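You operate a simulated robot arm through the tools that you are given. There is no shell and no other tool. Be economical: measure what you need, move in short steps, check, and stop when the job is done.

Carry out the task below with a simulated robot arm. There is one attempt and no reset: what you move stays moved.

TASK
Swap the empty oil can for spare C and prime the oiler.
Fine: oiler lever to CLOSED first; old can in the USED tray; press the button once, for one OIL cycle; CLOSED again at the end.
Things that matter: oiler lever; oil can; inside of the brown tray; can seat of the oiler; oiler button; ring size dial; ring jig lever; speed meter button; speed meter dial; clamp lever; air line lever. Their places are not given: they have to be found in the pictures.

It is judged by the outcome, as a careful person would: the job done as asked, and still so three seconds after it is handed in. It fails if anything else is knocked over, pushed out of place, dropped, spilled or broken.

THE ROBOT
A 7-joint arm with a two-finger parallel gripper, fixed in place. Base frame: the origin is at the foot of the arm, x ahead of it, y to its left, z up. Lengths are in m, angles in degrees, forces in N, time in s.
With the tool pointing down near the work surface it reaches from about 0.24 to 0.68 m from the base axis. Its first joint turns from -66.0 to 66.0 degrees. Payload 2.4 kg.
Tool frame: the origin (TCP) lies between the finger pads and is the grasp point; the fingertips stand 0.03 m ahead of it; z points along the fingers, y is the line along which they close. The gripper opens to 0.094 m. The fingers are 0.028 m wide and 0.01 m thick; the gripper's body (0.05 by 0.096 m) begins 0.055 m behind the TCP.
Orientation is that of the tool frame in the base frame, as a unit quaternion [w, x, y, z]. With the fingers straight down and closing along the base's y, the tool's x points along the base's -x, its y along +y and its z along -z.

THE INTERFACE
- The arm moves only by the tool apply_moves. Its argument "moves" is a list of rows, each a list of 6 numbers: the shift along the base's x, y, z in units of 50 mm (1.0 is 50 mm), then the turn, a rotation vector about the base's x, y, z in units of 4 degrees (1.0 is 4 degrees). In form: [[dx, dy, dz, wx, wy, wz], ...]. A call has 1 to 20 rows; each row shifts and turns the commanded pose from where the row before left it. "claw" is the closure in counts, from 0 (fully open) to 255 (shut), set as the call begins (left out, the last holds). A call with a number of a shift or a turn outside -1 to 1 is refused whole. A row lasts 0.2 s, in which the tool goes at most 0.05 m and 8.6 degrees; a call with a longer step from one row to the next is refused whole, and so is a gripper value outside its range. A pose out of reach is approached as far as the arm can. The call stops where the force on the tool passes 50 N (or 10 N more than at its start, if that is more) or the arm is blocked; 0.2 s more then pass. The fingers move at their own pace (about 0.153 m/s each) and stop on an object; they squeeze with about 38 N. The grip force told is the motor's: it shows also when the fingers shut on nothing. Time passes only in rows, and 0.2 s behind the last, so rows that do not move let the fingers close. It gives the time, the measured TCP pose, the force on the tool (base axes), the opening and the grip force at its end, in the units of the frame above (readings bear some noise), and new pictures: "views" is both (left out), scene, wrist or none.
- Cameras (640 x 400 px; columns grow to the right, rows downward): "scene" is fixed at [0.0339, 0.4665, 1.4524]; the picture's right is [-0.80, -0.60, 0.00], its down [-0.30, 0.39, -0.87] and it looks along [0.53, -0.70, -0.49] (base axes); focal length 343 px, centre (320, 200). "wrist" rides on the gripper at [-0.037, 0, -0.058] in the tool frame; the picture's right is [0.00, -1.00, 0.00], its down [0.97, 0.00, -0.24] and it looks along [0.24, 0.00, 0.97] (tool axes); focal length 218 px, centre (320, 200).
- pixel_to_xyz(camera, pixels): for up to 12 pixels [column, row] of the newest picture of that camera ("zoom" is the newest enlarged one), the place [x, y, z] in the base frame of the surface seen there, good to about 0.002 m. No time passes.
- zoom(camera, box): a new picture of the part [left, top, right, bottom] of that camera's present view, enlarged. No time passes.
- job_done(): hands the job in; it is judged then, once.

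Work in short steps. Measure before you move; look again where a grasp or a placing could have gone wrong, and mend it. You have 80 turns and 120 pictures in all, the two below and enlarged ones among them. Open the gripper and draw the arm clear of the work before you hand the job in, unless the task says otherwise; then end with one line.

The tools are called after "Call:" as name(argument=value, ...) on one line, values as JSON. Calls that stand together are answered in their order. apply_moves: Moves the arm, as the interface text tells. Its arguments: {"type":"object","properties":{"moves":{"type":"array"},"claw":{"type":"number"},"views":{"type":"string","enum":["both","scene","wrist","none"]}},"required":["moves"]} The other tools are called the same way: pixel_to_xyz (camera, pixels) gives the place of the surface under pixels of a picture; zoom (camera, box) takes an enlarged picture of a part of a camera's view; job_done () hands the job in.

At the start:

```text
clock: 0.0
position: [0.379, -0.0747, 1.1608]
tool_rot: [0.0, 0.0, 1.0, 0.0]
force: [-0.4, 0.0, 0.7]
opening: 0.0941
grip_force: 0.0
```

scene: 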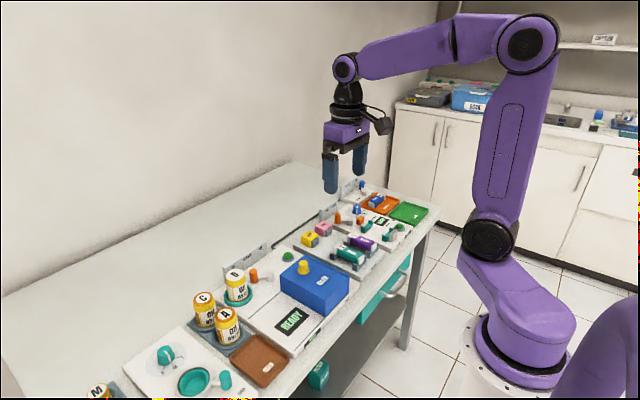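
wrist: 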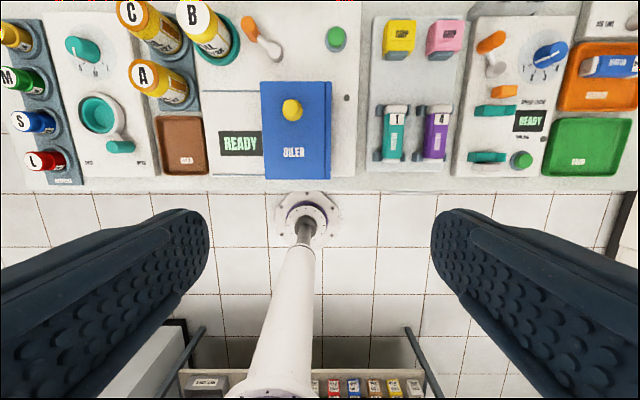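

The oiler (blue housing, cans A/B/C, orange lever, green button) is on the left half of the wrist view. I zoom in to read the details.

Call:
zoom(camera="wrist", box=[100, 0, 380, 190])

Call:
zoom(camera="scene", box=[170, 230, 370, 390])

```text
2.11 times, centred on (240, 95) of wrist
```

zoom: 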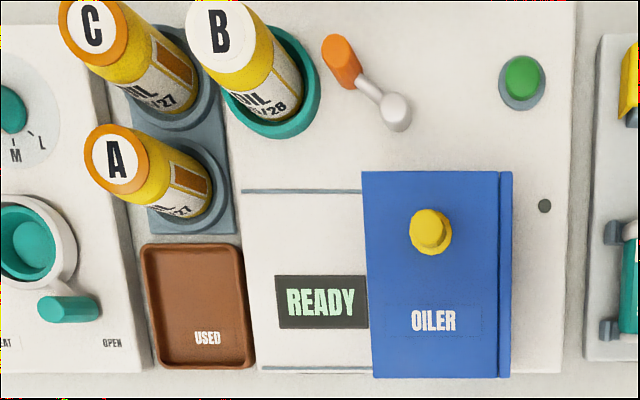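

```text
2.50 times, centred on (270, 310) of scene
```

zoom: 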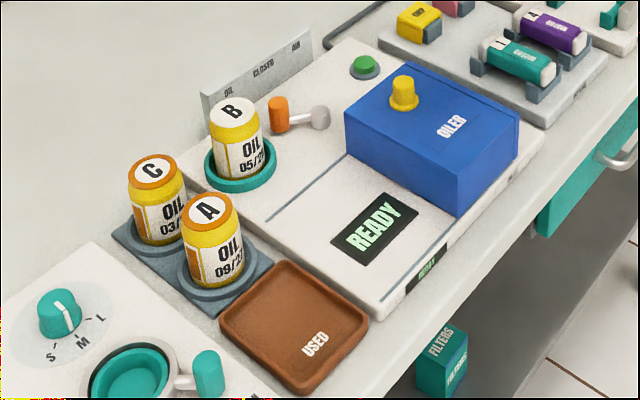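

The lever seems to point at OIL on the plate (OIL / CLOSED / AIR). I measure the main parts from the zoomed scene view.

Call:
pixel_to_xyz(camera="zoom", pixels=[[232, 112], [152, 170], [209, 210], [278, 112], [320, 116], [364, 62], [290, 325], [229, 92], [262, 70], [296, 47], [404, 82], [240, 175]])

Call:
zoom(camera="scene", box=[215, 235, 315, 305])

```text
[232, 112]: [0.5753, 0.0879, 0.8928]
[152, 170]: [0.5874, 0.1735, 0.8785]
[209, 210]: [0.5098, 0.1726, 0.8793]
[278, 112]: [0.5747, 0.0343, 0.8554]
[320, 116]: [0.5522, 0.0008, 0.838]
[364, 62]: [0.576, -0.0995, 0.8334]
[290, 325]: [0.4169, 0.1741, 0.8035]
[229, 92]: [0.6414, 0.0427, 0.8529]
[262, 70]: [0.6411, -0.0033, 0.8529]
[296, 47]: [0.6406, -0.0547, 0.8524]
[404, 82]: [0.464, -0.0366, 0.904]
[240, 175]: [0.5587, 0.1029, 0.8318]
```

```text
5.71 times, centred on (265, 270) of scene
```

zoom: 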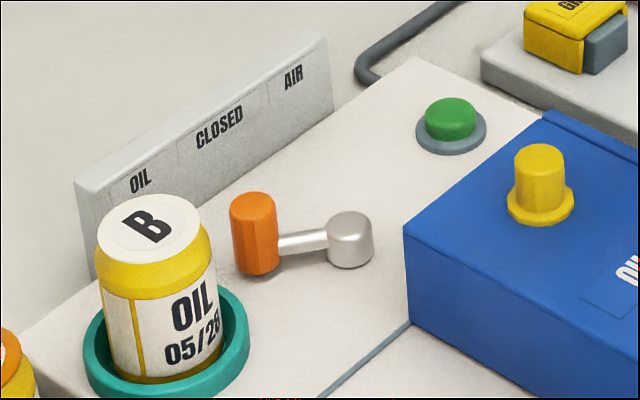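

I move the wrist over the oiler for a top view of lever, cans and plate.

Call:
apply_moves(moves=[[0.8, 0.5, -0.2, 0, 0, 0], [0.8, 0.5, -0.3, 0, 0, 0], [0.8, 0.5, -0.3, 0, 0, 0], [0.8, 0.5, -0.3, 0, 0, 0], [0.8, 0.5, -0.3, 0, 0, 0], [0, 0, 0, 0, 0, 0]], claw=0)

```text
clock: 1.4
position: [0.5798, 0.0504, 1.0908]
tool_rot: [-0.001, 0.001, 1.0, 0.0]
force: [0.1, 0.4, 0.5]
opening: 0.0938
grip_force: 0.1
```

scene: 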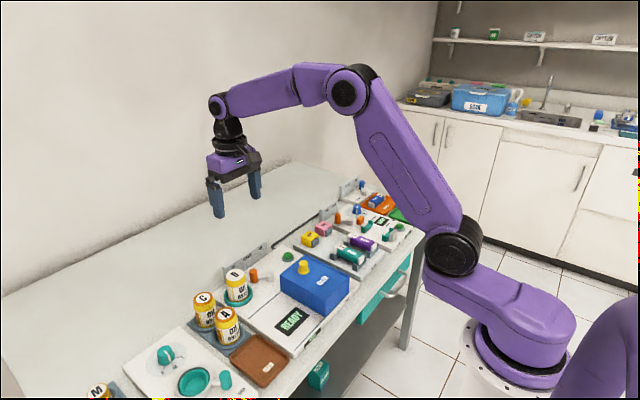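
wrist: 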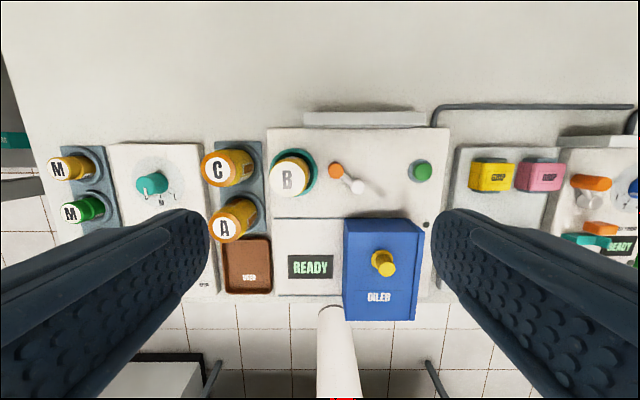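

Call:
zoom(camera="wrist", box=[190, 100, 450, 262])

Call:
pixel_to_xyz(camera="wrist", pixels=[[336, 171], [357, 187], [288, 180], [217, 168], [225, 225], [422, 171], [310, 158], [250, 265], [290, 150], [290, 195], [272, 172], [316, 172]])

```text
2.46 times, centred on (320, 181) of wrist
```

zoom: 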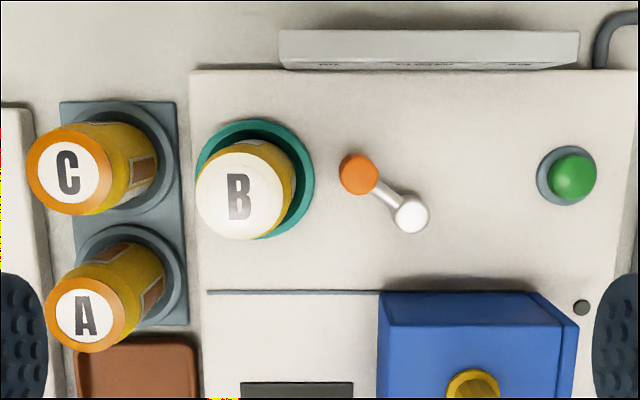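

```text
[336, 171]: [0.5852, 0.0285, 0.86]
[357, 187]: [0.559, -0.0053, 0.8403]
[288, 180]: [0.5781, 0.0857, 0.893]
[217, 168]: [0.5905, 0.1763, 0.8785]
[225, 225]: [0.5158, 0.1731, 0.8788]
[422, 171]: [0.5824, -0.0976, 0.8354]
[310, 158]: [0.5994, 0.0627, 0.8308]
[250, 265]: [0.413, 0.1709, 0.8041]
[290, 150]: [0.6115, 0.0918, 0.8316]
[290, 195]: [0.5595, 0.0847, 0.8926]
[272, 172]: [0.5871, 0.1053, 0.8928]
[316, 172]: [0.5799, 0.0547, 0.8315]
```

Can B sits at about (0.577, 0.087) in the seat; lever hub at about (0.557, -0.003). I refine the measurements with zooms on the lever and can tops, then tray surroundings.

Call:
pixel_to_xyz(camera="zoom", pixels=[[358, 172], [345, 172], [372, 172], [411, 214], [240, 165], [240, 235], [200, 195], [282, 195], [30, 170], [110, 170], [70, 130], [70, 212]])

Call:
zoom(camera="scene", box=[140, 280, 300, 400])

```text
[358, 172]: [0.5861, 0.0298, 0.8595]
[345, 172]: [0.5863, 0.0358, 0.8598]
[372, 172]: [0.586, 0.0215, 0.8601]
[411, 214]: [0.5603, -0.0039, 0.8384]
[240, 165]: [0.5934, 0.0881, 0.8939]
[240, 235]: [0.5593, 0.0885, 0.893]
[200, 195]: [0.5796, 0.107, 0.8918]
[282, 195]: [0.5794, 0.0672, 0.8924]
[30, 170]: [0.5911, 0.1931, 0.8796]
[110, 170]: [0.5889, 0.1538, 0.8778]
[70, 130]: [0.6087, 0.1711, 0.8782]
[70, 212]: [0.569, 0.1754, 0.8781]
```

```text
3.33 times, centred on (220, 340) of scene
```

zoom: 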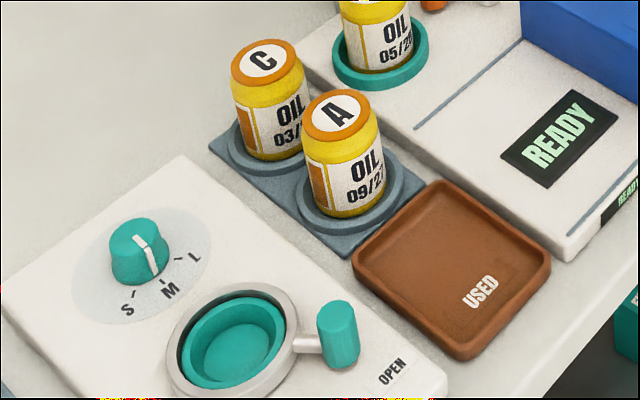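

Call:
pixel_to_xyz(camera="zoom", pixels=[[338, 308], [445, 195], [530, 260], [372, 255], [465, 340], [455, 265], [338, 350], [375, 258], [355, 200], [335, 95], [340, 213], [412, 165]])

Call:
zoom(camera="wrist", box=[200, 210, 300, 300])

```text
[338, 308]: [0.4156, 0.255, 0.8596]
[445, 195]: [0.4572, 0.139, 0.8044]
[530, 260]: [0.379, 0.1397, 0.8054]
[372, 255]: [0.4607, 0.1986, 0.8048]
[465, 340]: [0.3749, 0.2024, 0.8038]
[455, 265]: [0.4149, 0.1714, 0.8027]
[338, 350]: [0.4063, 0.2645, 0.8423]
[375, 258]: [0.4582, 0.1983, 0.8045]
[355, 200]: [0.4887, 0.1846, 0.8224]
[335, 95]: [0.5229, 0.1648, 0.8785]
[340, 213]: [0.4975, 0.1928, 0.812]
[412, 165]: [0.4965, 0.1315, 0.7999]
```

```text
4.44 times, centred on (250, 255) of wrist
```

zoom: 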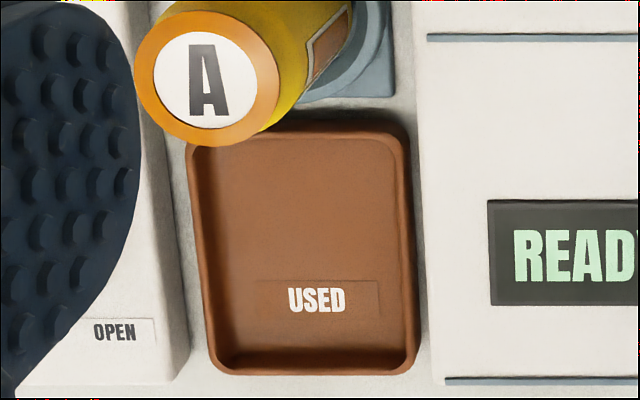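

Handle top is at (0.586, 0.029, 0.860), hub (0.560, -0.004). I straddle the handle with partly closed fingers: first to just above it.

Call:
apply_moves(moves=[[0.14, -0.21, -0.8, 0, 0, 0], [0.14, -0.22, -0.8, 0, 0, 0], [0, 0, -0.8, 0, 0, 0], [0, 0, -0.8, 0, 0, 0], [0, 0, 0, 0, 0, 0]], claw=157)

Call:
zoom(camera="scene", box=[200, 210, 320, 290])

```text
clock: 2.6
position: [0.5943, 0.0281, 0.932]
tool_rot: [0.0, 0.0, 1.0, 0.0]
force: [0.1, 0.3, -0.2]
opening: 0.036
grip_force: 0.1
```

scene: 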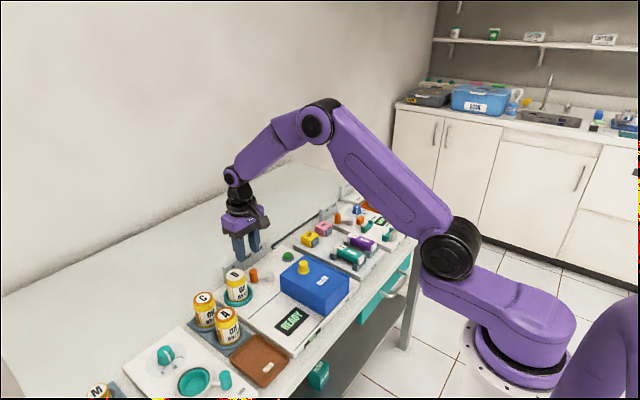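
wrist: 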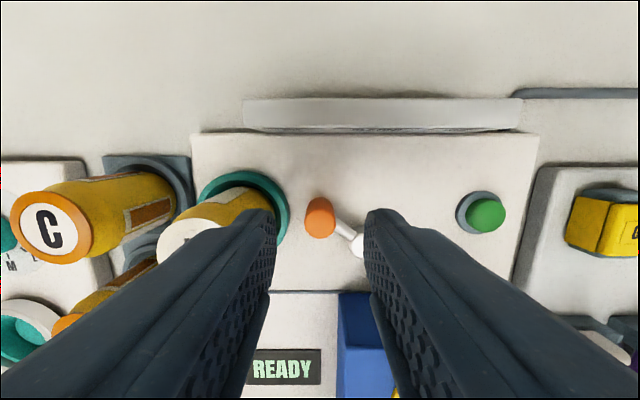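

```text
5.00 times, centred on (260, 250) of scene
```

zoom: 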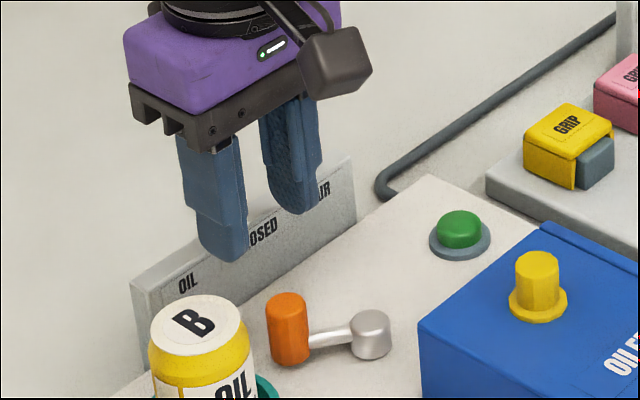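

Fingers straddle the handle. Lower 57 mm.

Call:
apply_moves(moves=[[0, 0, -0.57, 0, 0, 0], [0, 0.02, -0.57, 0, 0, 0], [0, 0, 0, 0, 0, 0]], views="wrist")

Call:
zoom(camera="scene", box=[200, 210, 320, 290])

```text
clock: 3.4
position: [0.5932, 0.0274, 0.8747]
tool_rot: [0.0, 0.0, 1.0, 0.0]
force: [0.4, -0.2, -0.3]
opening: 0.0364
grip_force: 0.1
```

wrist: 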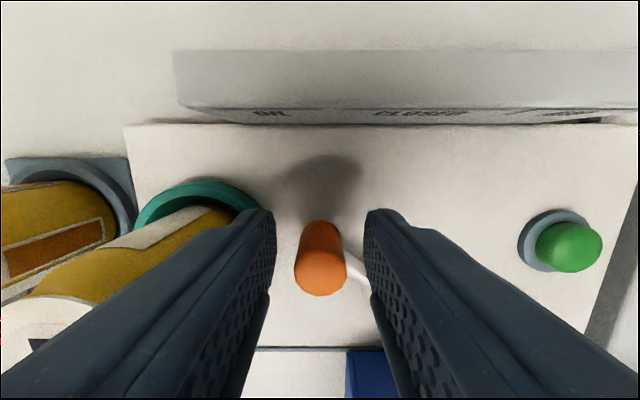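

```text
5.00 times, centred on (260, 250) of scene
```

zoom: 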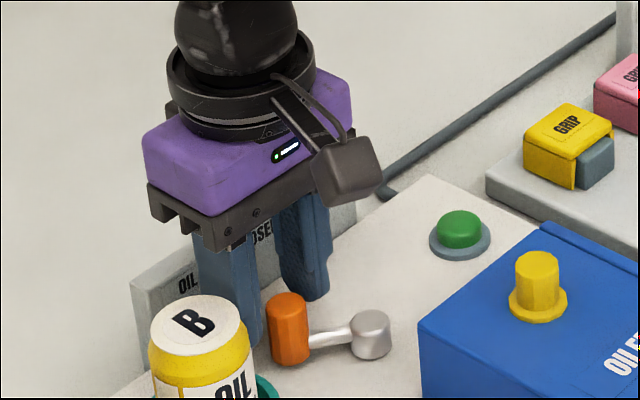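

Handle is between the pads. Push toward -y in slow steps.

Call:
apply_moves(moves=[[0, -0.14, 0, 0, 0, 0], [0.02, -0.14, 0, 0, 0, 0], [0.02, -0.14, 0, 0, 0, 0], [0.02, -0.14, 0, 0, 0, 0], [0, -0.14, 0, 0, 0, 0], [0, 0, 0, 0, 0, 0]], views="wrist")

Call:
zoom(camera="scene", box=[200, 210, 320, 290])

```text
clock: 4.8
position: [0.5958, -0.0067, 0.8752]
tool_rot: [-0.001, 0.0, 1.0, 0.0]
force: [0.6, -0.4, 0.0]
opening: 0.0363
grip_force: 0.0
```

wrist: 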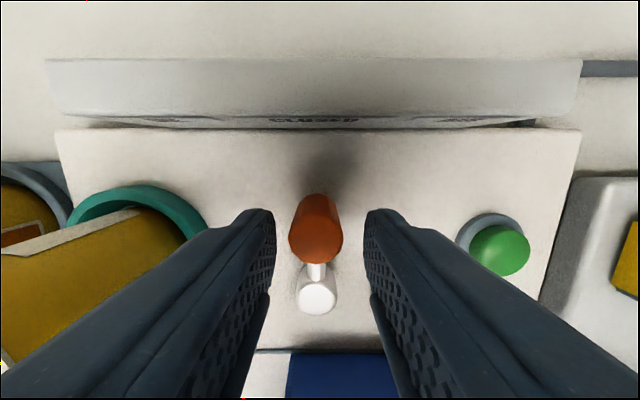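

```text
5.00 times, centred on (260, 250) of scene
```

zoom: 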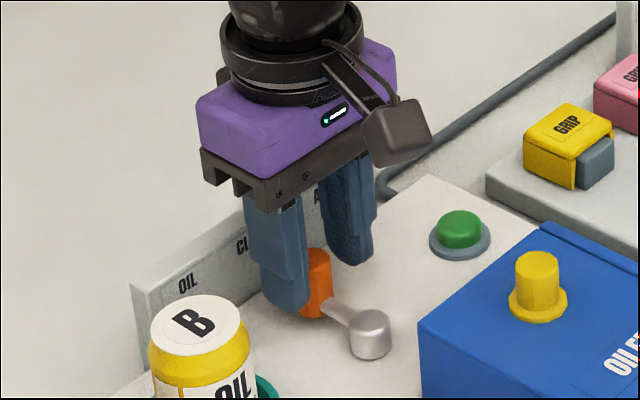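

The lever has snapped to straight ahead (CLOSED). Rise and go above can B with a 70 mm opening.

Call:
apply_moves(moves=[[0, 0, 0.9, 0, 0, 0], [0, 0, 0.9, 0, 0, 0], [-0.12, 0.62, 0, 0, 0, 0], [-0.13, 0.63, 0, 0, 0, 0], [-0.13, 0.63, 0, 0, 0, 0], [0, 0, 0, 0, 0, 0]], claw=65)

Call:
zoom(camera="scene", box=[180, 210, 320, 310])

```text
clock: 6.2
position: [0.5764, 0.0868, 0.9637]
tool_rot: [0.0, 0.0, 1.0, 0.0]
force: [0.2, 0.0, -0.2]
opening: 0.0701
grip_force: 0.1
```

scene: 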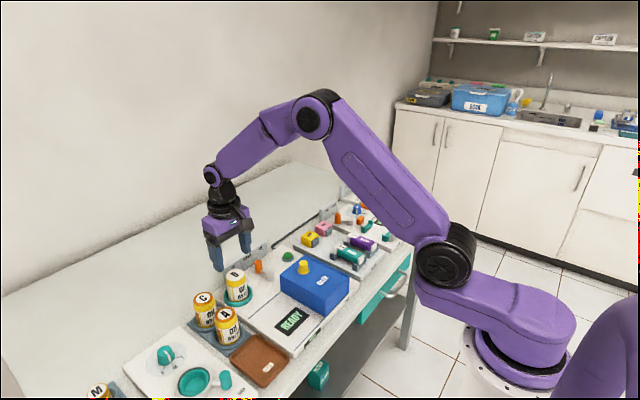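
wrist: 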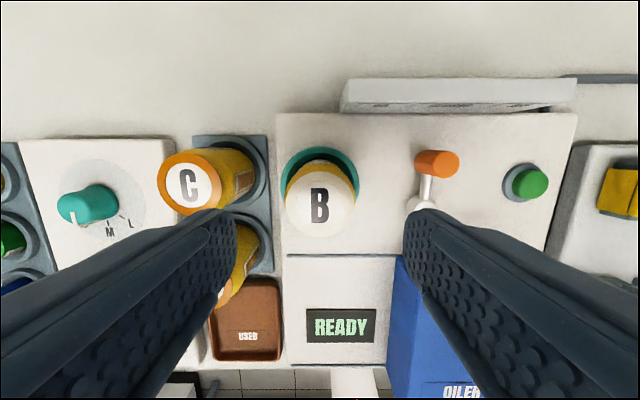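

```text
4.00 times, centred on (250, 260) of scene
```

zoom: 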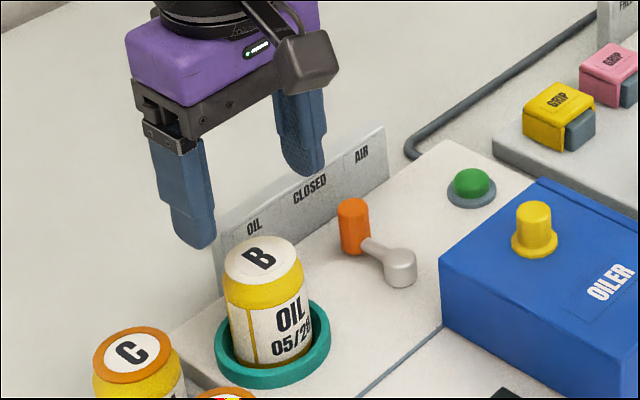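

B is centred in the wrist view (column 320). Lower to z≈0.868 and close.

Call:
apply_moves(moves=[[0, 0, -0.64, 0, 0, 0], [0, 0, -0.64, 0, 0, 0], [0, 0, -0.62, 0, 0, 0], [0, 0, 0, 0, 0, 0]], views="wrist")

Call:
zoom(camera="scene", box=[180, 220, 320, 320])

```text
clock: 7.2
position: [0.5775, 0.0897, 0.8686]
tool_rot: [0.0, -0.001, 1.0, 0.0]
force: [0.5, 0.4, 1.2]
opening: 0.0702
grip_force: 0.0
```

wrist: 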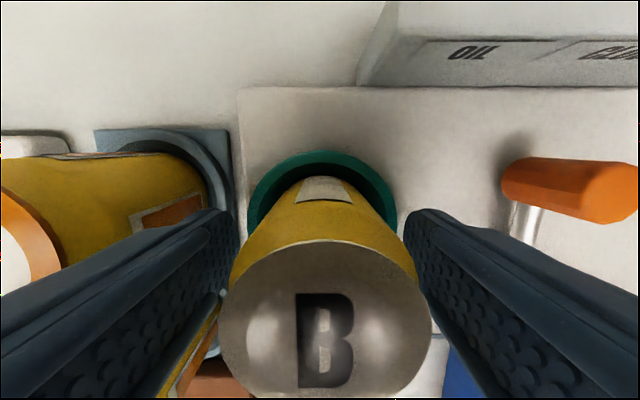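

```text
4.00 times, centred on (250, 270) of scene
```

zoom: 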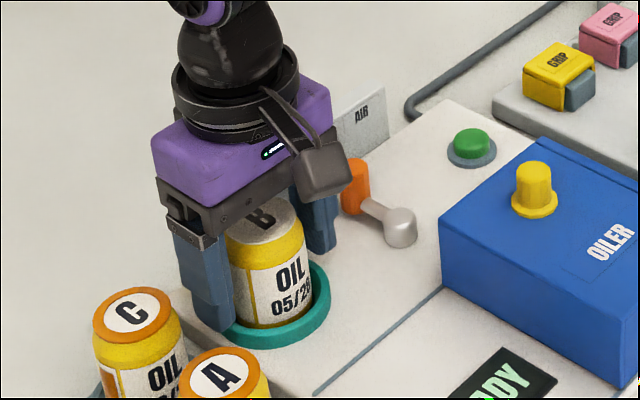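

Well straddled. Close, wait, and lift 20 mm first.

Call:
apply_moves(moves=[[0, 0, 0, 0, 0, 0], [0, 0, 0, 0, 0, 0], [0, 0, 0, 0, 0, 0]], claw=255, views="none")

Call:
apply_moves(moves=[[0, 0, 0.2, 0, 0, 0], [0, 0, 0.2, 0, 0, 0], [0, 0, 0, 0, 0, 0]], views="wrist")

Call:
zoom(camera="scene", box=[180, 220, 320, 320])

```text
clock: 8.0
position: [0.5775, 0.0885, 0.8696]
tool_rot: [0.001, 0.001, 1.0, 0.0]
force: [0.4, 0.0, 0.5]
opening: 0.0472
grip_force: 37.9
```

```text
clock: 8.8
position: [0.5776, 0.0899, 0.8901]
tool_rot: [0.0, 0.0, 1.0, -0.001]
force: [0.4, 0.6, -0.4]
opening: 0.0467
grip_force: 37.5
```

wrist: 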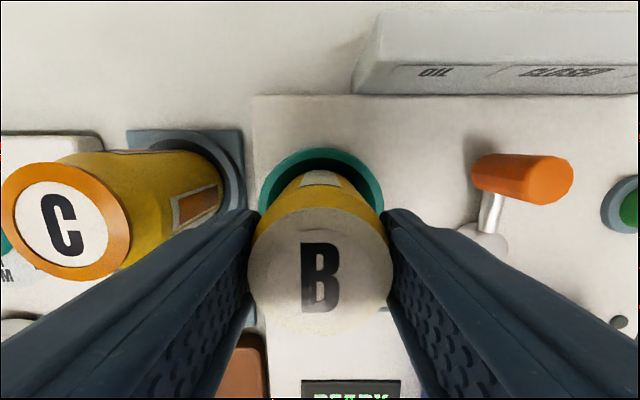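

```text
4.00 times, centred on (250, 270) of scene
```

zoom: 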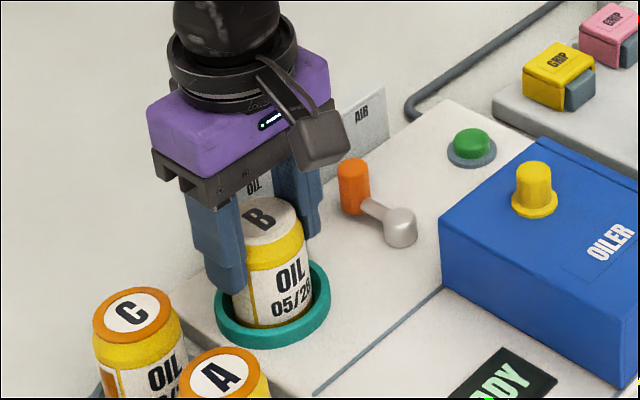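

Can B is coming out cleanly. Raise to z≈0.99 and travel over the USED tray at (0.416, 0.170).

Call:
apply_moves(moves=[[0, 0, 0.5, 0, 0, 0], [0, 0, 0.5, 0, 0, 0], [0, 0, 0.5, 0, 0, 0], [0, 0, 0.5, 0, 0, 0], [-0.54, 0.27, 0, 0, 0, 0], [-0.54, 0.27, 0, 0, 0, 0], [-0.54, 0.27, 0, 0, 0, 0], [-0.54, 0.27, 0, 0, 0, 0], [-0.54, 0.27, 0, 0, 0, 0], [-0.54, 0.26, 0, 0, 0, 0], [0, 0, 0, 0, 0, 0]])

Call:
zoom(camera="scene", box=[160, 230, 320, 350])

```text
clock: 11.2
position: [0.4136, 0.168, 0.9893]
tool_rot: [0.0, 0.0, 1.0, 0.0]
force: [-0.7, 0.3, -0.1]
opening: 0.0466
grip_force: 38.3
```

scene: 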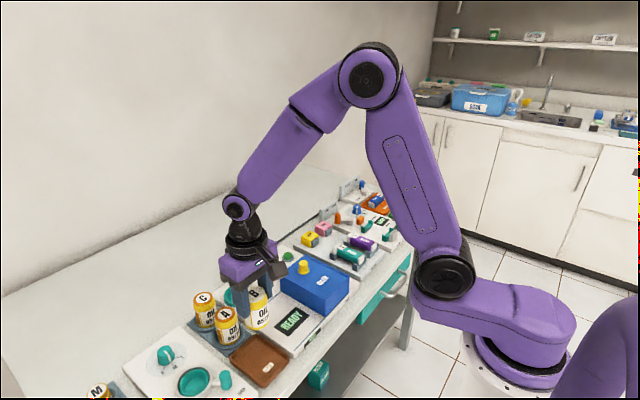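
wrist: 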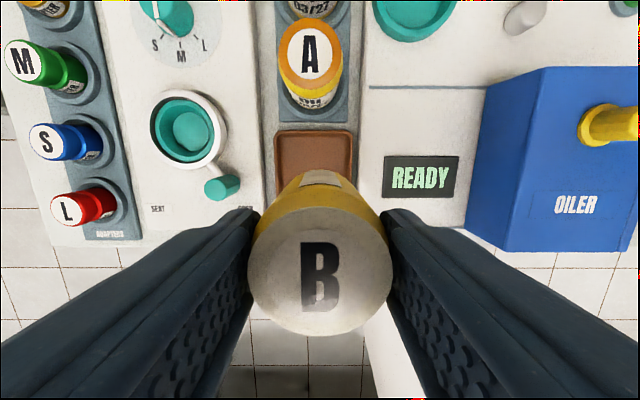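

```text
3.33 times, centred on (240, 290) of scene
```

zoom: 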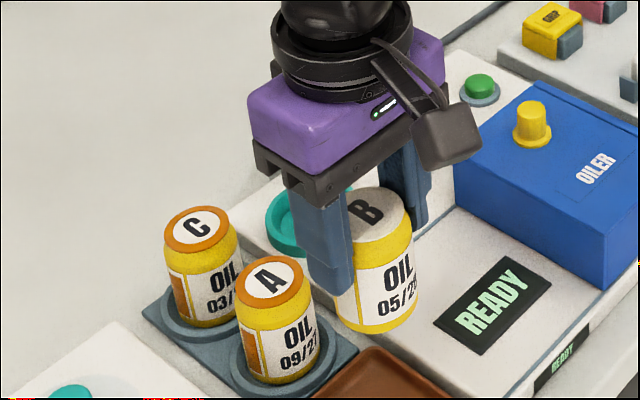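

Measure the hanging can's top and bottom edges and the tray/seat.

Call:
pixel_to_xyz(camera="zoom", pixels=[[375, 331], [365, 210], [280, 378], [272, 280], [282, 232], [272, 220], [380, 380]])

Call:
pixel_to_xyz(camera="wrist", pixels=[[415, 8], [320, 275], [312, 150], [440, 35], [222, 187], [400, 60]])

```text
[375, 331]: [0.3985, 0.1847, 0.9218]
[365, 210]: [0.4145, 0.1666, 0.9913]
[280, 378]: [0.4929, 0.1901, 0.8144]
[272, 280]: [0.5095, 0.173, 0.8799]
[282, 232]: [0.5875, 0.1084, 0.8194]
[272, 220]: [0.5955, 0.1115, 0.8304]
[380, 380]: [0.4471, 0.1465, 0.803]
```

```text
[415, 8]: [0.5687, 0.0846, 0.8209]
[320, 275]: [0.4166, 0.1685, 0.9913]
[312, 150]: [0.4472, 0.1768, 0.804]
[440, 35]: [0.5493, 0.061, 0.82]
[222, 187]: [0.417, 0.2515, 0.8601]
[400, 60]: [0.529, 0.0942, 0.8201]
```

The can's bottom is 67 mm below the TCP and the tray floor is at 0.804. Lower to just above the floor.

Call:
apply_moves(moves=[[0, 0, -0.5, 0, 0, 0], [0, 0, -0.5, 0, 0, 0], [0, 0, -0.5, 0, 0, 0], [0, 0, -0.5, 0, 0, 0], [0, 0, -0.22, 0, 0, 0], [0, 0, 0, 0, 0, 0]], views="none")

Call:
zoom(camera="scene", box=[180, 270, 320, 390])

```text
clock: 12.6
position: [0.415, 0.1698, 0.8781]
tool_rot: [0.0, 0.001, 1.0, 0.0]
force: [0.2, -0.6, -1.9]
opening: 0.0466
grip_force: 38.2
```

```text
3.33 times, centred on (250, 330) of scene
```

zoom: 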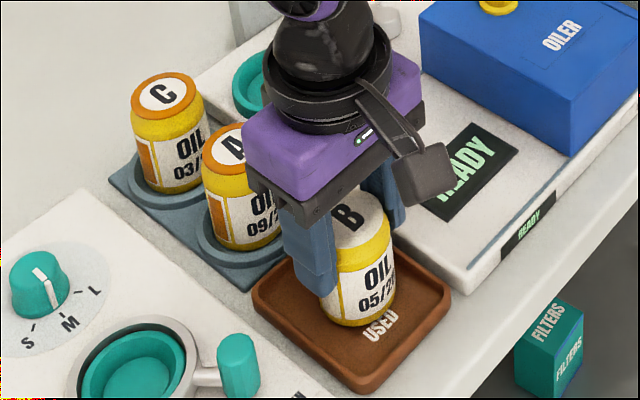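

Call:
apply_moves(moves=[[0, 0, -0.05, 0, 0, 0], [0, 0, -0.05, 0, 0, 0], [0, 0, -0.02, 0, 0, 0], [0, 0, 0, 0, 0, 0]], views="none")

Call:
zoom(camera="scene", box=[200, 300, 300, 390])

```text
clock: 13.6
position: [0.4149, 0.1694, 0.8719]
tool_rot: [0.001, 0.0, 1.0, -0.001]
force: [-4.0, -2.7, 25.9]
opening: 0.0466
grip_force: 37.8
```

```text
4.44 times, centred on (250, 345) of scene
```

zoom: 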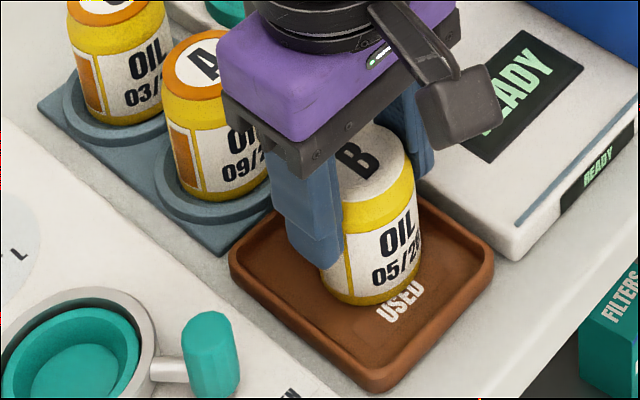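

The can is down (26 N). Ease up slightly, then open to 70 mm.

Call:
apply_moves(moves=[[0, 0, 0.02, 0, 0, 0], [0, 0, 0, 0, 0, 0]], views="none")

Call:
apply_moves(moves=[[0, 0, 0, 0, 0, 0], [0, 0, 0, 0, 0, 0], [0, 0, 0.4, 0, 0, 0], [0, 0, 0.8, 0, 0, 0], [0, 0, 0.8, 0, 0, 0], [0, 0, 0.6, 0, 0, 0], [0, 0, 0, 0, 0, 0]], claw=65)

```text
clock: 14.2
position: [0.413, 0.1695, 0.8721]
tool_rot: [-0.001, 0.0, 1.0, 0.0]
force: [0.0, 0.5, -0.8]
opening: 0.0467
grip_force: 37.9
```

```text
clock: 15.8
position: [0.4152, 0.1687, 1.0028]
tool_rot: [0.0, 0.0, 1.0, 0.0]
force: [0.7, -1.5, -0.4]
opening: 0.0699
grip_force: 0.1
```

scene: 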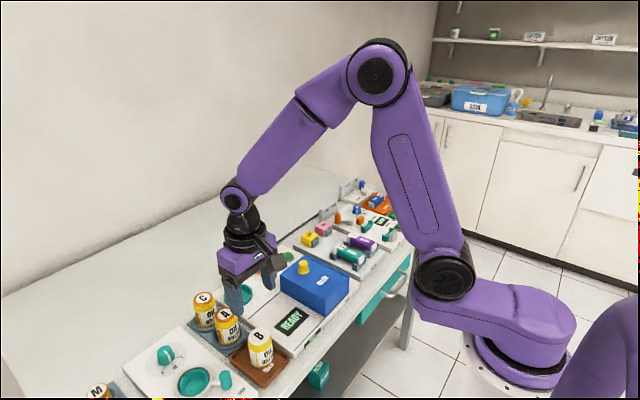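
wrist: 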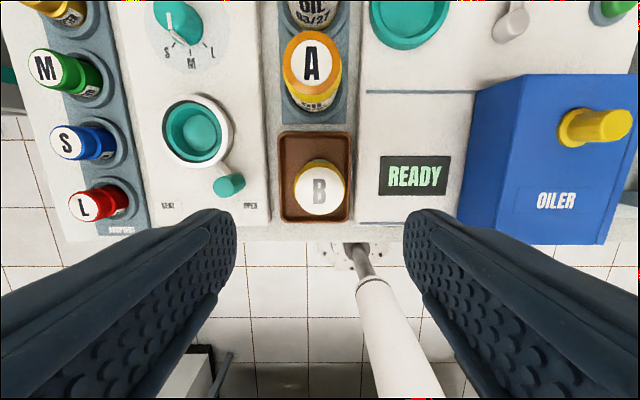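

B stands in the tray. Move above can C at (0.589, 0.173).

Call:
apply_moves(moves=[[0.58, 0.02, 0, 0, 0, 0], [0.58, 0.02, 0, 0, 0, 0], [0.58, 0.02, 0, 0, 0, 0], [0.58, 0.02, 0, 0, 0, 0], [0.58, 0.01, -0.2, 0, 0, 0], [0.58, 0, -0.4, 0, 0, 0], [0, 0, 0, 0, 0, 0]])

Call:
zoom(camera="scene", box=[140, 240, 300, 360])

```text
clock: 17.4
position: [0.59, 0.1723, 0.974]
tool_rot: [-0.001, 0.0, 1.0, 0.0]
force: [0.3, -1.2, 0.0]
opening: 0.0699
grip_force: 0.1
```

scene: 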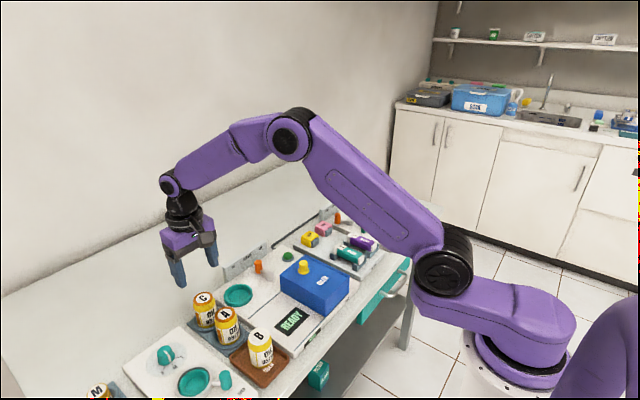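
wrist: 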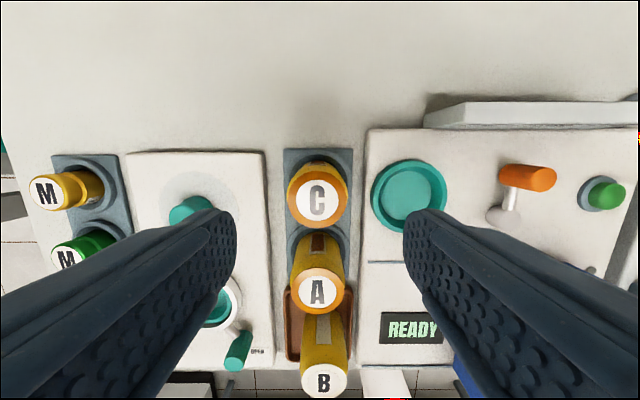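

```text
3.33 times, centred on (220, 300) of scene
```

zoom: 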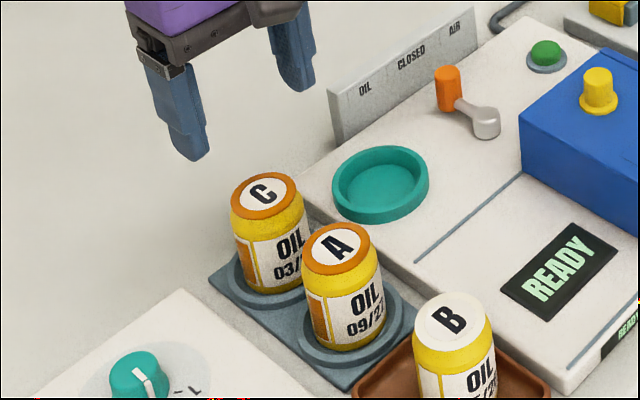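

Measure the now-empty seat and C, plus the jig edge near the left finger.

Call:
pixel_to_xyz(camera="wrist", pixels=[[320, 201], [291, 201], [346, 201], [377, 195], [442, 195], [410, 162], [410, 228], [410, 195], [262, 190], [210, 205], [366, 250], [320, 290]])

Call:
pixel_to_xyz(camera="zoom", pixels=[[380, 188], [343, 195], [418, 172], [265, 190], [380, 153], [388, 215]])

```text
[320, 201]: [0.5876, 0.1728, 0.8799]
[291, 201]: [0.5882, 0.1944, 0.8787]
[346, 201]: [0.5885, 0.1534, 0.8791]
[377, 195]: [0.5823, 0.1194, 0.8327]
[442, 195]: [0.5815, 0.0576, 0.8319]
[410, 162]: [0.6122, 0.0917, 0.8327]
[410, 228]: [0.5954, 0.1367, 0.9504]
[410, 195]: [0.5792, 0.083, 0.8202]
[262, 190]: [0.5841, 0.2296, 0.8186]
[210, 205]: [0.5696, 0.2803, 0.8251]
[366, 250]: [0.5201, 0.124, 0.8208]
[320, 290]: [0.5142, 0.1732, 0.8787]
```

```text
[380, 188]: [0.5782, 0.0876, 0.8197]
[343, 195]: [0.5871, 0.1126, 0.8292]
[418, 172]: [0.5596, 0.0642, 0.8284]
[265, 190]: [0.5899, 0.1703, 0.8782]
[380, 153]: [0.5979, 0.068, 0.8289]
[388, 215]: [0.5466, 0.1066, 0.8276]
```

Seat centre is (0.578, 0.0885); C is at (0.588, 0.173). Lower to z≈0.858 around C and grip.

Call:
apply_moves(moves=[[0, 0, -0.6, 0, 0, 0], [-0.02, 0, -0.6, 0, 0, 0], [0, 0, -0.6, 0, 0, 0], [0, 0, -0.52, 0, 0, 0], [0, 0, 0, 0, 0, 0]], views="wrist")

Call:
zoom(camera="scene", box=[140, 240, 300, 360])

```text
clock: 18.6
position: [0.5884, 0.1747, 0.8568]
tool_rot: [0.0, -0.001, 1.0, 0.0]
force: [-1.0, 0.0, -0.5]
opening: 0.07
grip_force: 0.1
```

wrist: 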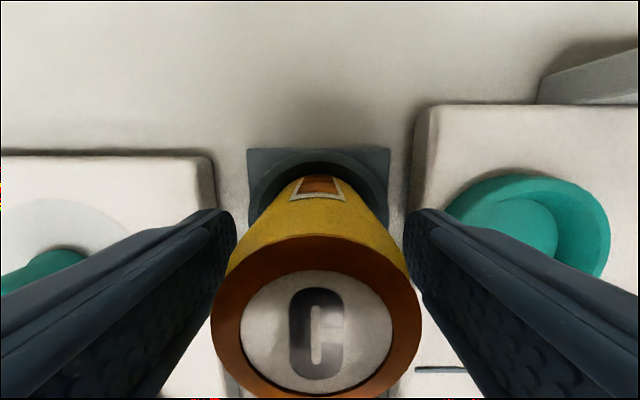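

```text
3.33 times, centred on (220, 300) of scene
```

zoom: 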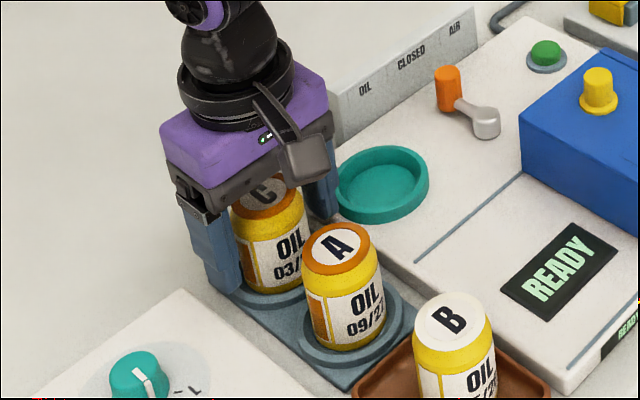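

Well placed around C. Close, then lift 25 mm and check for slip.

Call:
apply_moves(moves=[[0, 0, 0, 0, 0, 0], [0, 0, 0, 0, 0, 0], [0, 0, 0, 0, 0, 0], [0, 0, 0, 0, 0, 0]], claw=255, views="none")

Call:
apply_moves(moves=[[0, 0, 0.1, 0, 0, 0], [0, 0, 0.2, 0, 0, 0], [0, 0, 0.2, 0, 0, 0], [0, 0, 0, 0, 0, 0]], views="wrist")

Call:
zoom(camera="scene", box=[140, 240, 300, 360])

```text
clock: 19.6
position: [0.5882, 0.1737, 0.8576]
tool_rot: [0.0, 0.0, 1.0, 0.0]
force: [0.3, 0.1, 0.0]
opening: 0.0472
grip_force: 38.0
```

```text
clock: 20.6
position: [0.5892, 0.174, 0.8827]
tool_rot: [0.0, 0.0, 1.0, 0.001]
force: [0.1, 0.0, -1.2]
opening: 0.0472
grip_force: 38.8
```

wrist: 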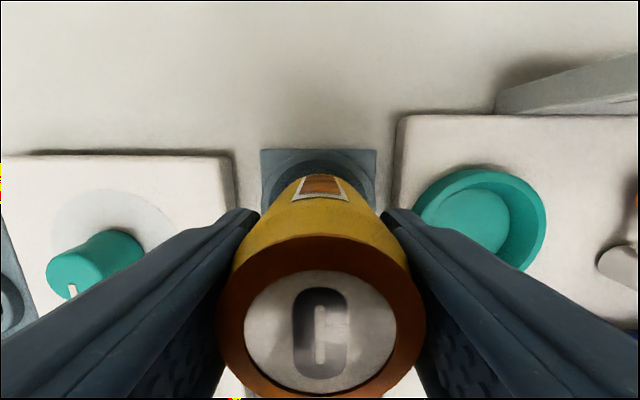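

```text
3.33 times, centred on (220, 300) of scene
```

zoom: 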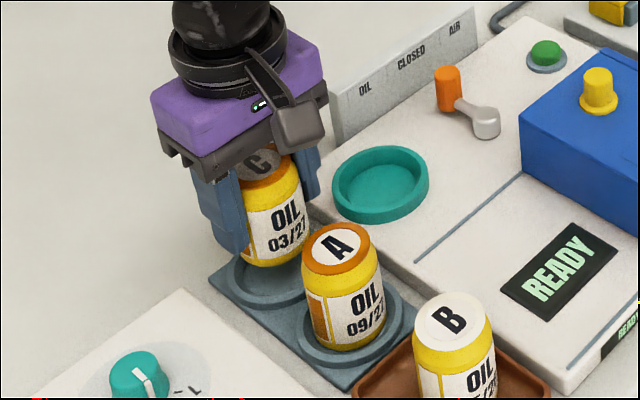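

C came with no slip. Raise further and move over the seat at (0.578, 0.0885).

Call:
apply_moves(moves=[[0, 0, 0.4, 0, 0, 0], [0, 0, 0.4, 0, 0, 0], [-0.05, -0.42, 0, 0, 0, 0], [-0.05, -0.42, 0, 0, 0, 0], [-0.05, -0.43, 0, 0, 0, 0], [-0.06, -0.43, 0, 0, 0, 0], [0, 0, 0, 0, 0, 0]], views="wrist")

Call:
zoom(camera="scene", box=[180, 230, 300, 320])

```text
clock: 22.2
position: [0.5768, 0.0867, 0.9238]
tool_rot: [0.0, 0.0, 1.0, 0.001]
force: [0.2, -0.7, -1.2]
opening: 0.0472
grip_force: 38.4
```

wrist: 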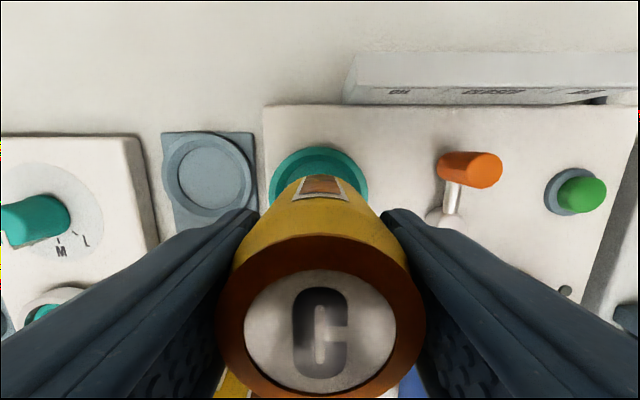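

```text
4.44 times, centred on (240, 275) of scene
```

zoom: 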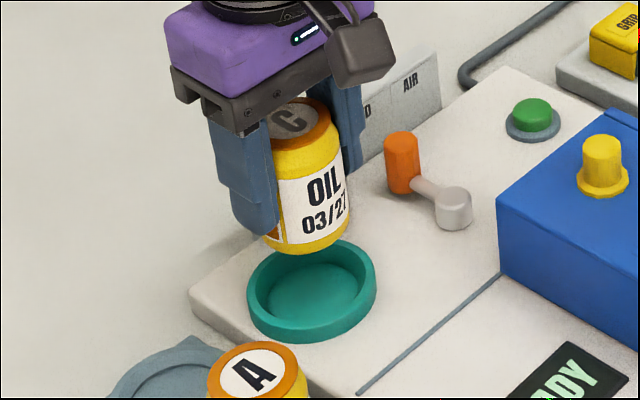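

Lower C toward the seat floor, watching force.

Call:
apply_moves(moves=[[0, 0.01, -0.3, 0, 0, 0], [0, 0, -0.3, 0, 0, 0], [0, 0, -0.2, 0, 0, 0], [0, 0, -0.15, 0, 0, 0], [0, 0, 0, 0, 0, 0]], views="none")

Call:
apply_moves(moves=[[0, 0, -0.06, 0, 0, 0], [0, 0, -0.06, 0, 0, 0], [0, 0, -0.03, 0, 0, 0], [0, 0, 0, 0, 0, 0]], views="wrist")

Call:
zoom(camera="scene", box=[180, 230, 300, 320])

```text
clock: 23.4
position: [0.5786, 0.0888, 0.8759]
tool_rot: [0.0, 0.0, 1.0, 0.0]
force: [-1.2, 1.3, -1.0]
opening: 0.0473
grip_force: 38.0
```

```text
clock: 24.4
position: [0.5786, 0.0899, 0.869]
tool_rot: [0.003, 0.0, 1.0, 0.001]
force: [-9.8, 0.2, 35.0]
opening: 0.0473
grip_force: 38.1
```

wrist: 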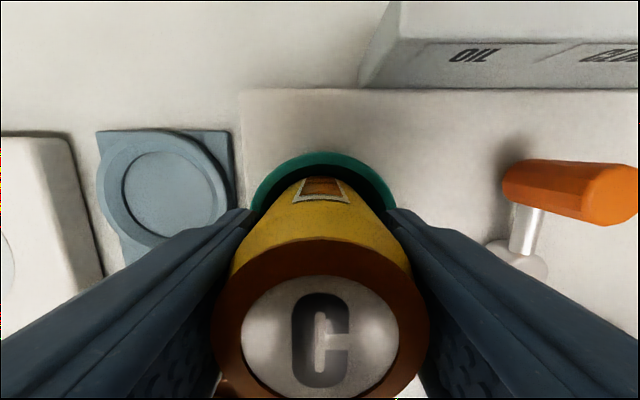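

```text
4.44 times, centred on (240, 275) of scene
```

zoom: 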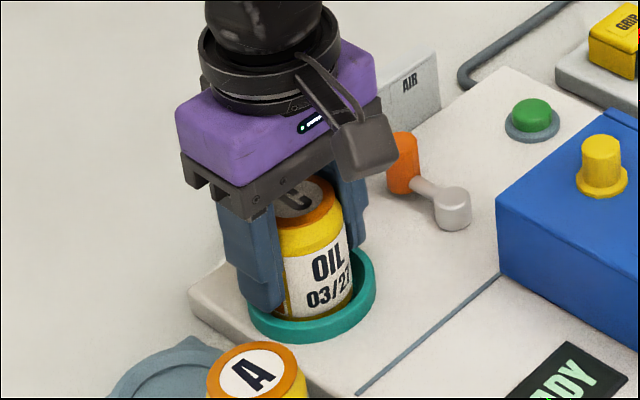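

C rests at the seat floor (35 N at z 0.869 as expected). Ease, open, and rise.

Call:
apply_moves(moves=[[0, 0, 0.02, 0, 0, 0], [0, 0, 0, 0, 0, 0]], views="none")

Call:
apply_moves(moves=[[0, 0, 0, 0, 0, 0], [0, 0, 0, 0, 0, 0], [0, 0, 0.4, 0, 0, 0], [0, 0, 0.7, 0, 0, 0], [0, 0, 0.7, 0, 0, 0], [0, 0, 0, 0, 0, 0]], claw=65, views="wrist")

Call:
zoom(camera="scene", box=[170, 230, 330, 350])

Call:
pixel_to_xyz(camera="wrist", pixels=[[320, 200], [320, 185], [320, 215], [300, 200], [340, 200]])

```text
clock: 25.0
position: [0.5786, 0.0893, 0.8685]
tool_rot: [0.002, 0.0, 1.0, 0.0]
force: [0.6, 0.1, 21.3]
opening: 0.0473
grip_force: 38.1
```

```text
clock: 26.4
position: [0.5784, 0.0908, 0.9596]
tool_rot: [0.001, 0.0, 1.0, 0.0]
force: [0.6, 0.3, -0.5]
opening: 0.0703
grip_force: 0.0
```

wrist: 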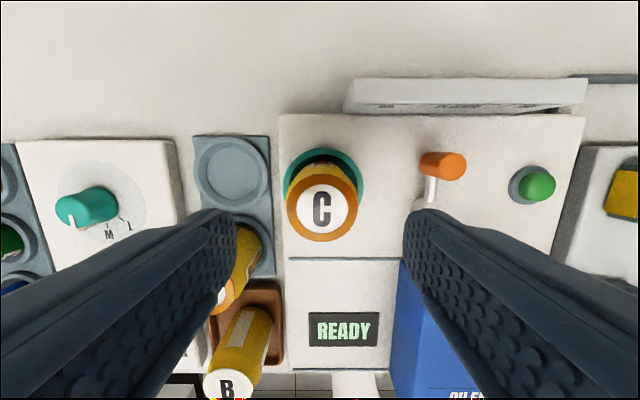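

```text
3.33 times, centred on (250, 290) of scene
```

zoom: 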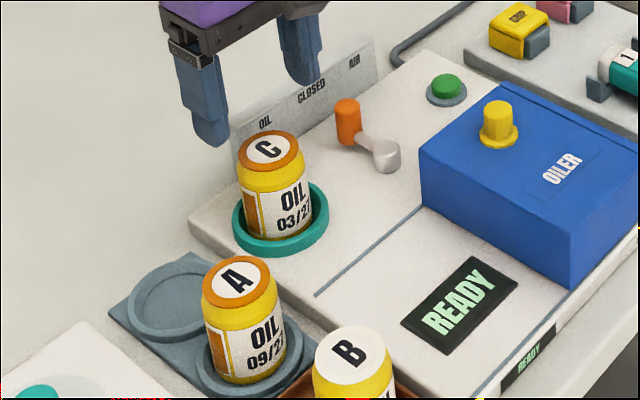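

```text
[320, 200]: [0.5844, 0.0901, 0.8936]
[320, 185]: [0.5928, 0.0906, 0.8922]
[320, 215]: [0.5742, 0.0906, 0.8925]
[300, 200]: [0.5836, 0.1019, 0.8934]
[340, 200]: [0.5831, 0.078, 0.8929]
```

C is seated (top at 0.893, same as B was). Now go back over the lever handle at (0.602, -0.004) with a 30 mm opening.

Call:
apply_moves(moves=[[0.1, -0.62, 0, 0, 0, 0], [0.12, -0.63, 0, 0, 0, 0], [0.12, -0.63, 0, 0, 0, 0], [0, 0, -0.4, 0, 0, 0], [0, 0, 0, 0, 0, 0]], claw=174, views="wrist")

```text
clock: 27.6
position: [0.5947, -0.0023, 0.9372]
tool_rot: [0.0, 0.0, 1.0, 0.0]
force: [-0.4, 0.4, 0.1]
opening: 0.0299
grip_force: 0.0
```

wrist: 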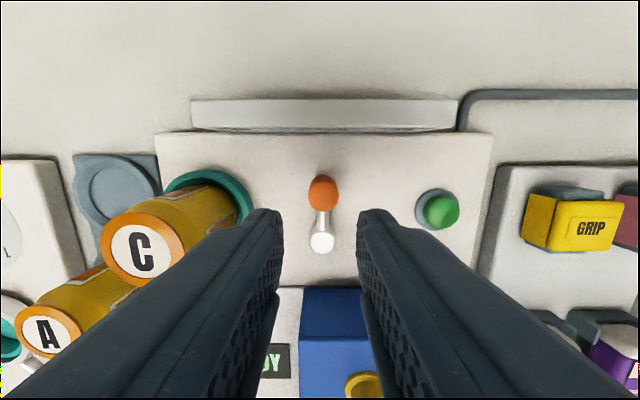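

Aligned (handle at column 323). Lower, then push +y by 33 mm.

Call:
apply_moves(moves=[[0, 0, -0.62, 0, 0, 0], [0, 0, -0.62, 0, 0, 0], [0, 0, 0, 0, 0, 0], [0, 0.13, 0, 0, 0, 0], [0, 0.13, 0, 0, 0, 0], [0, 0.13, 0, 0, 0, 0], [0, 0.13, 0, 0, 0, 0], [0, 0.13, 0, 0, 0, 0], [0, 0, 0, 0, 0, 0]], views="wrist")

Call:
zoom(camera="scene", box=[200, 210, 320, 290])

```text
clock: 29.6
position: [0.5943, 0.0298, 0.8773]
tool_rot: [0.0, 0.0, 1.0, -0.001]
force: [0.1, 0.6, -0.3]
opening: 0.0298
grip_force: 0.0
```

wrist: 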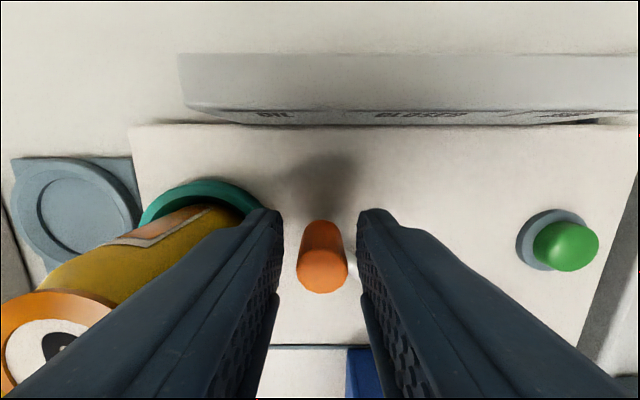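

```text
5.00 times, centred on (260, 250) of scene
```

zoom: 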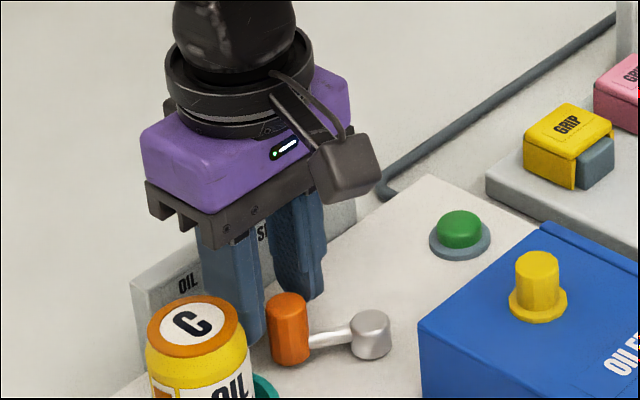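

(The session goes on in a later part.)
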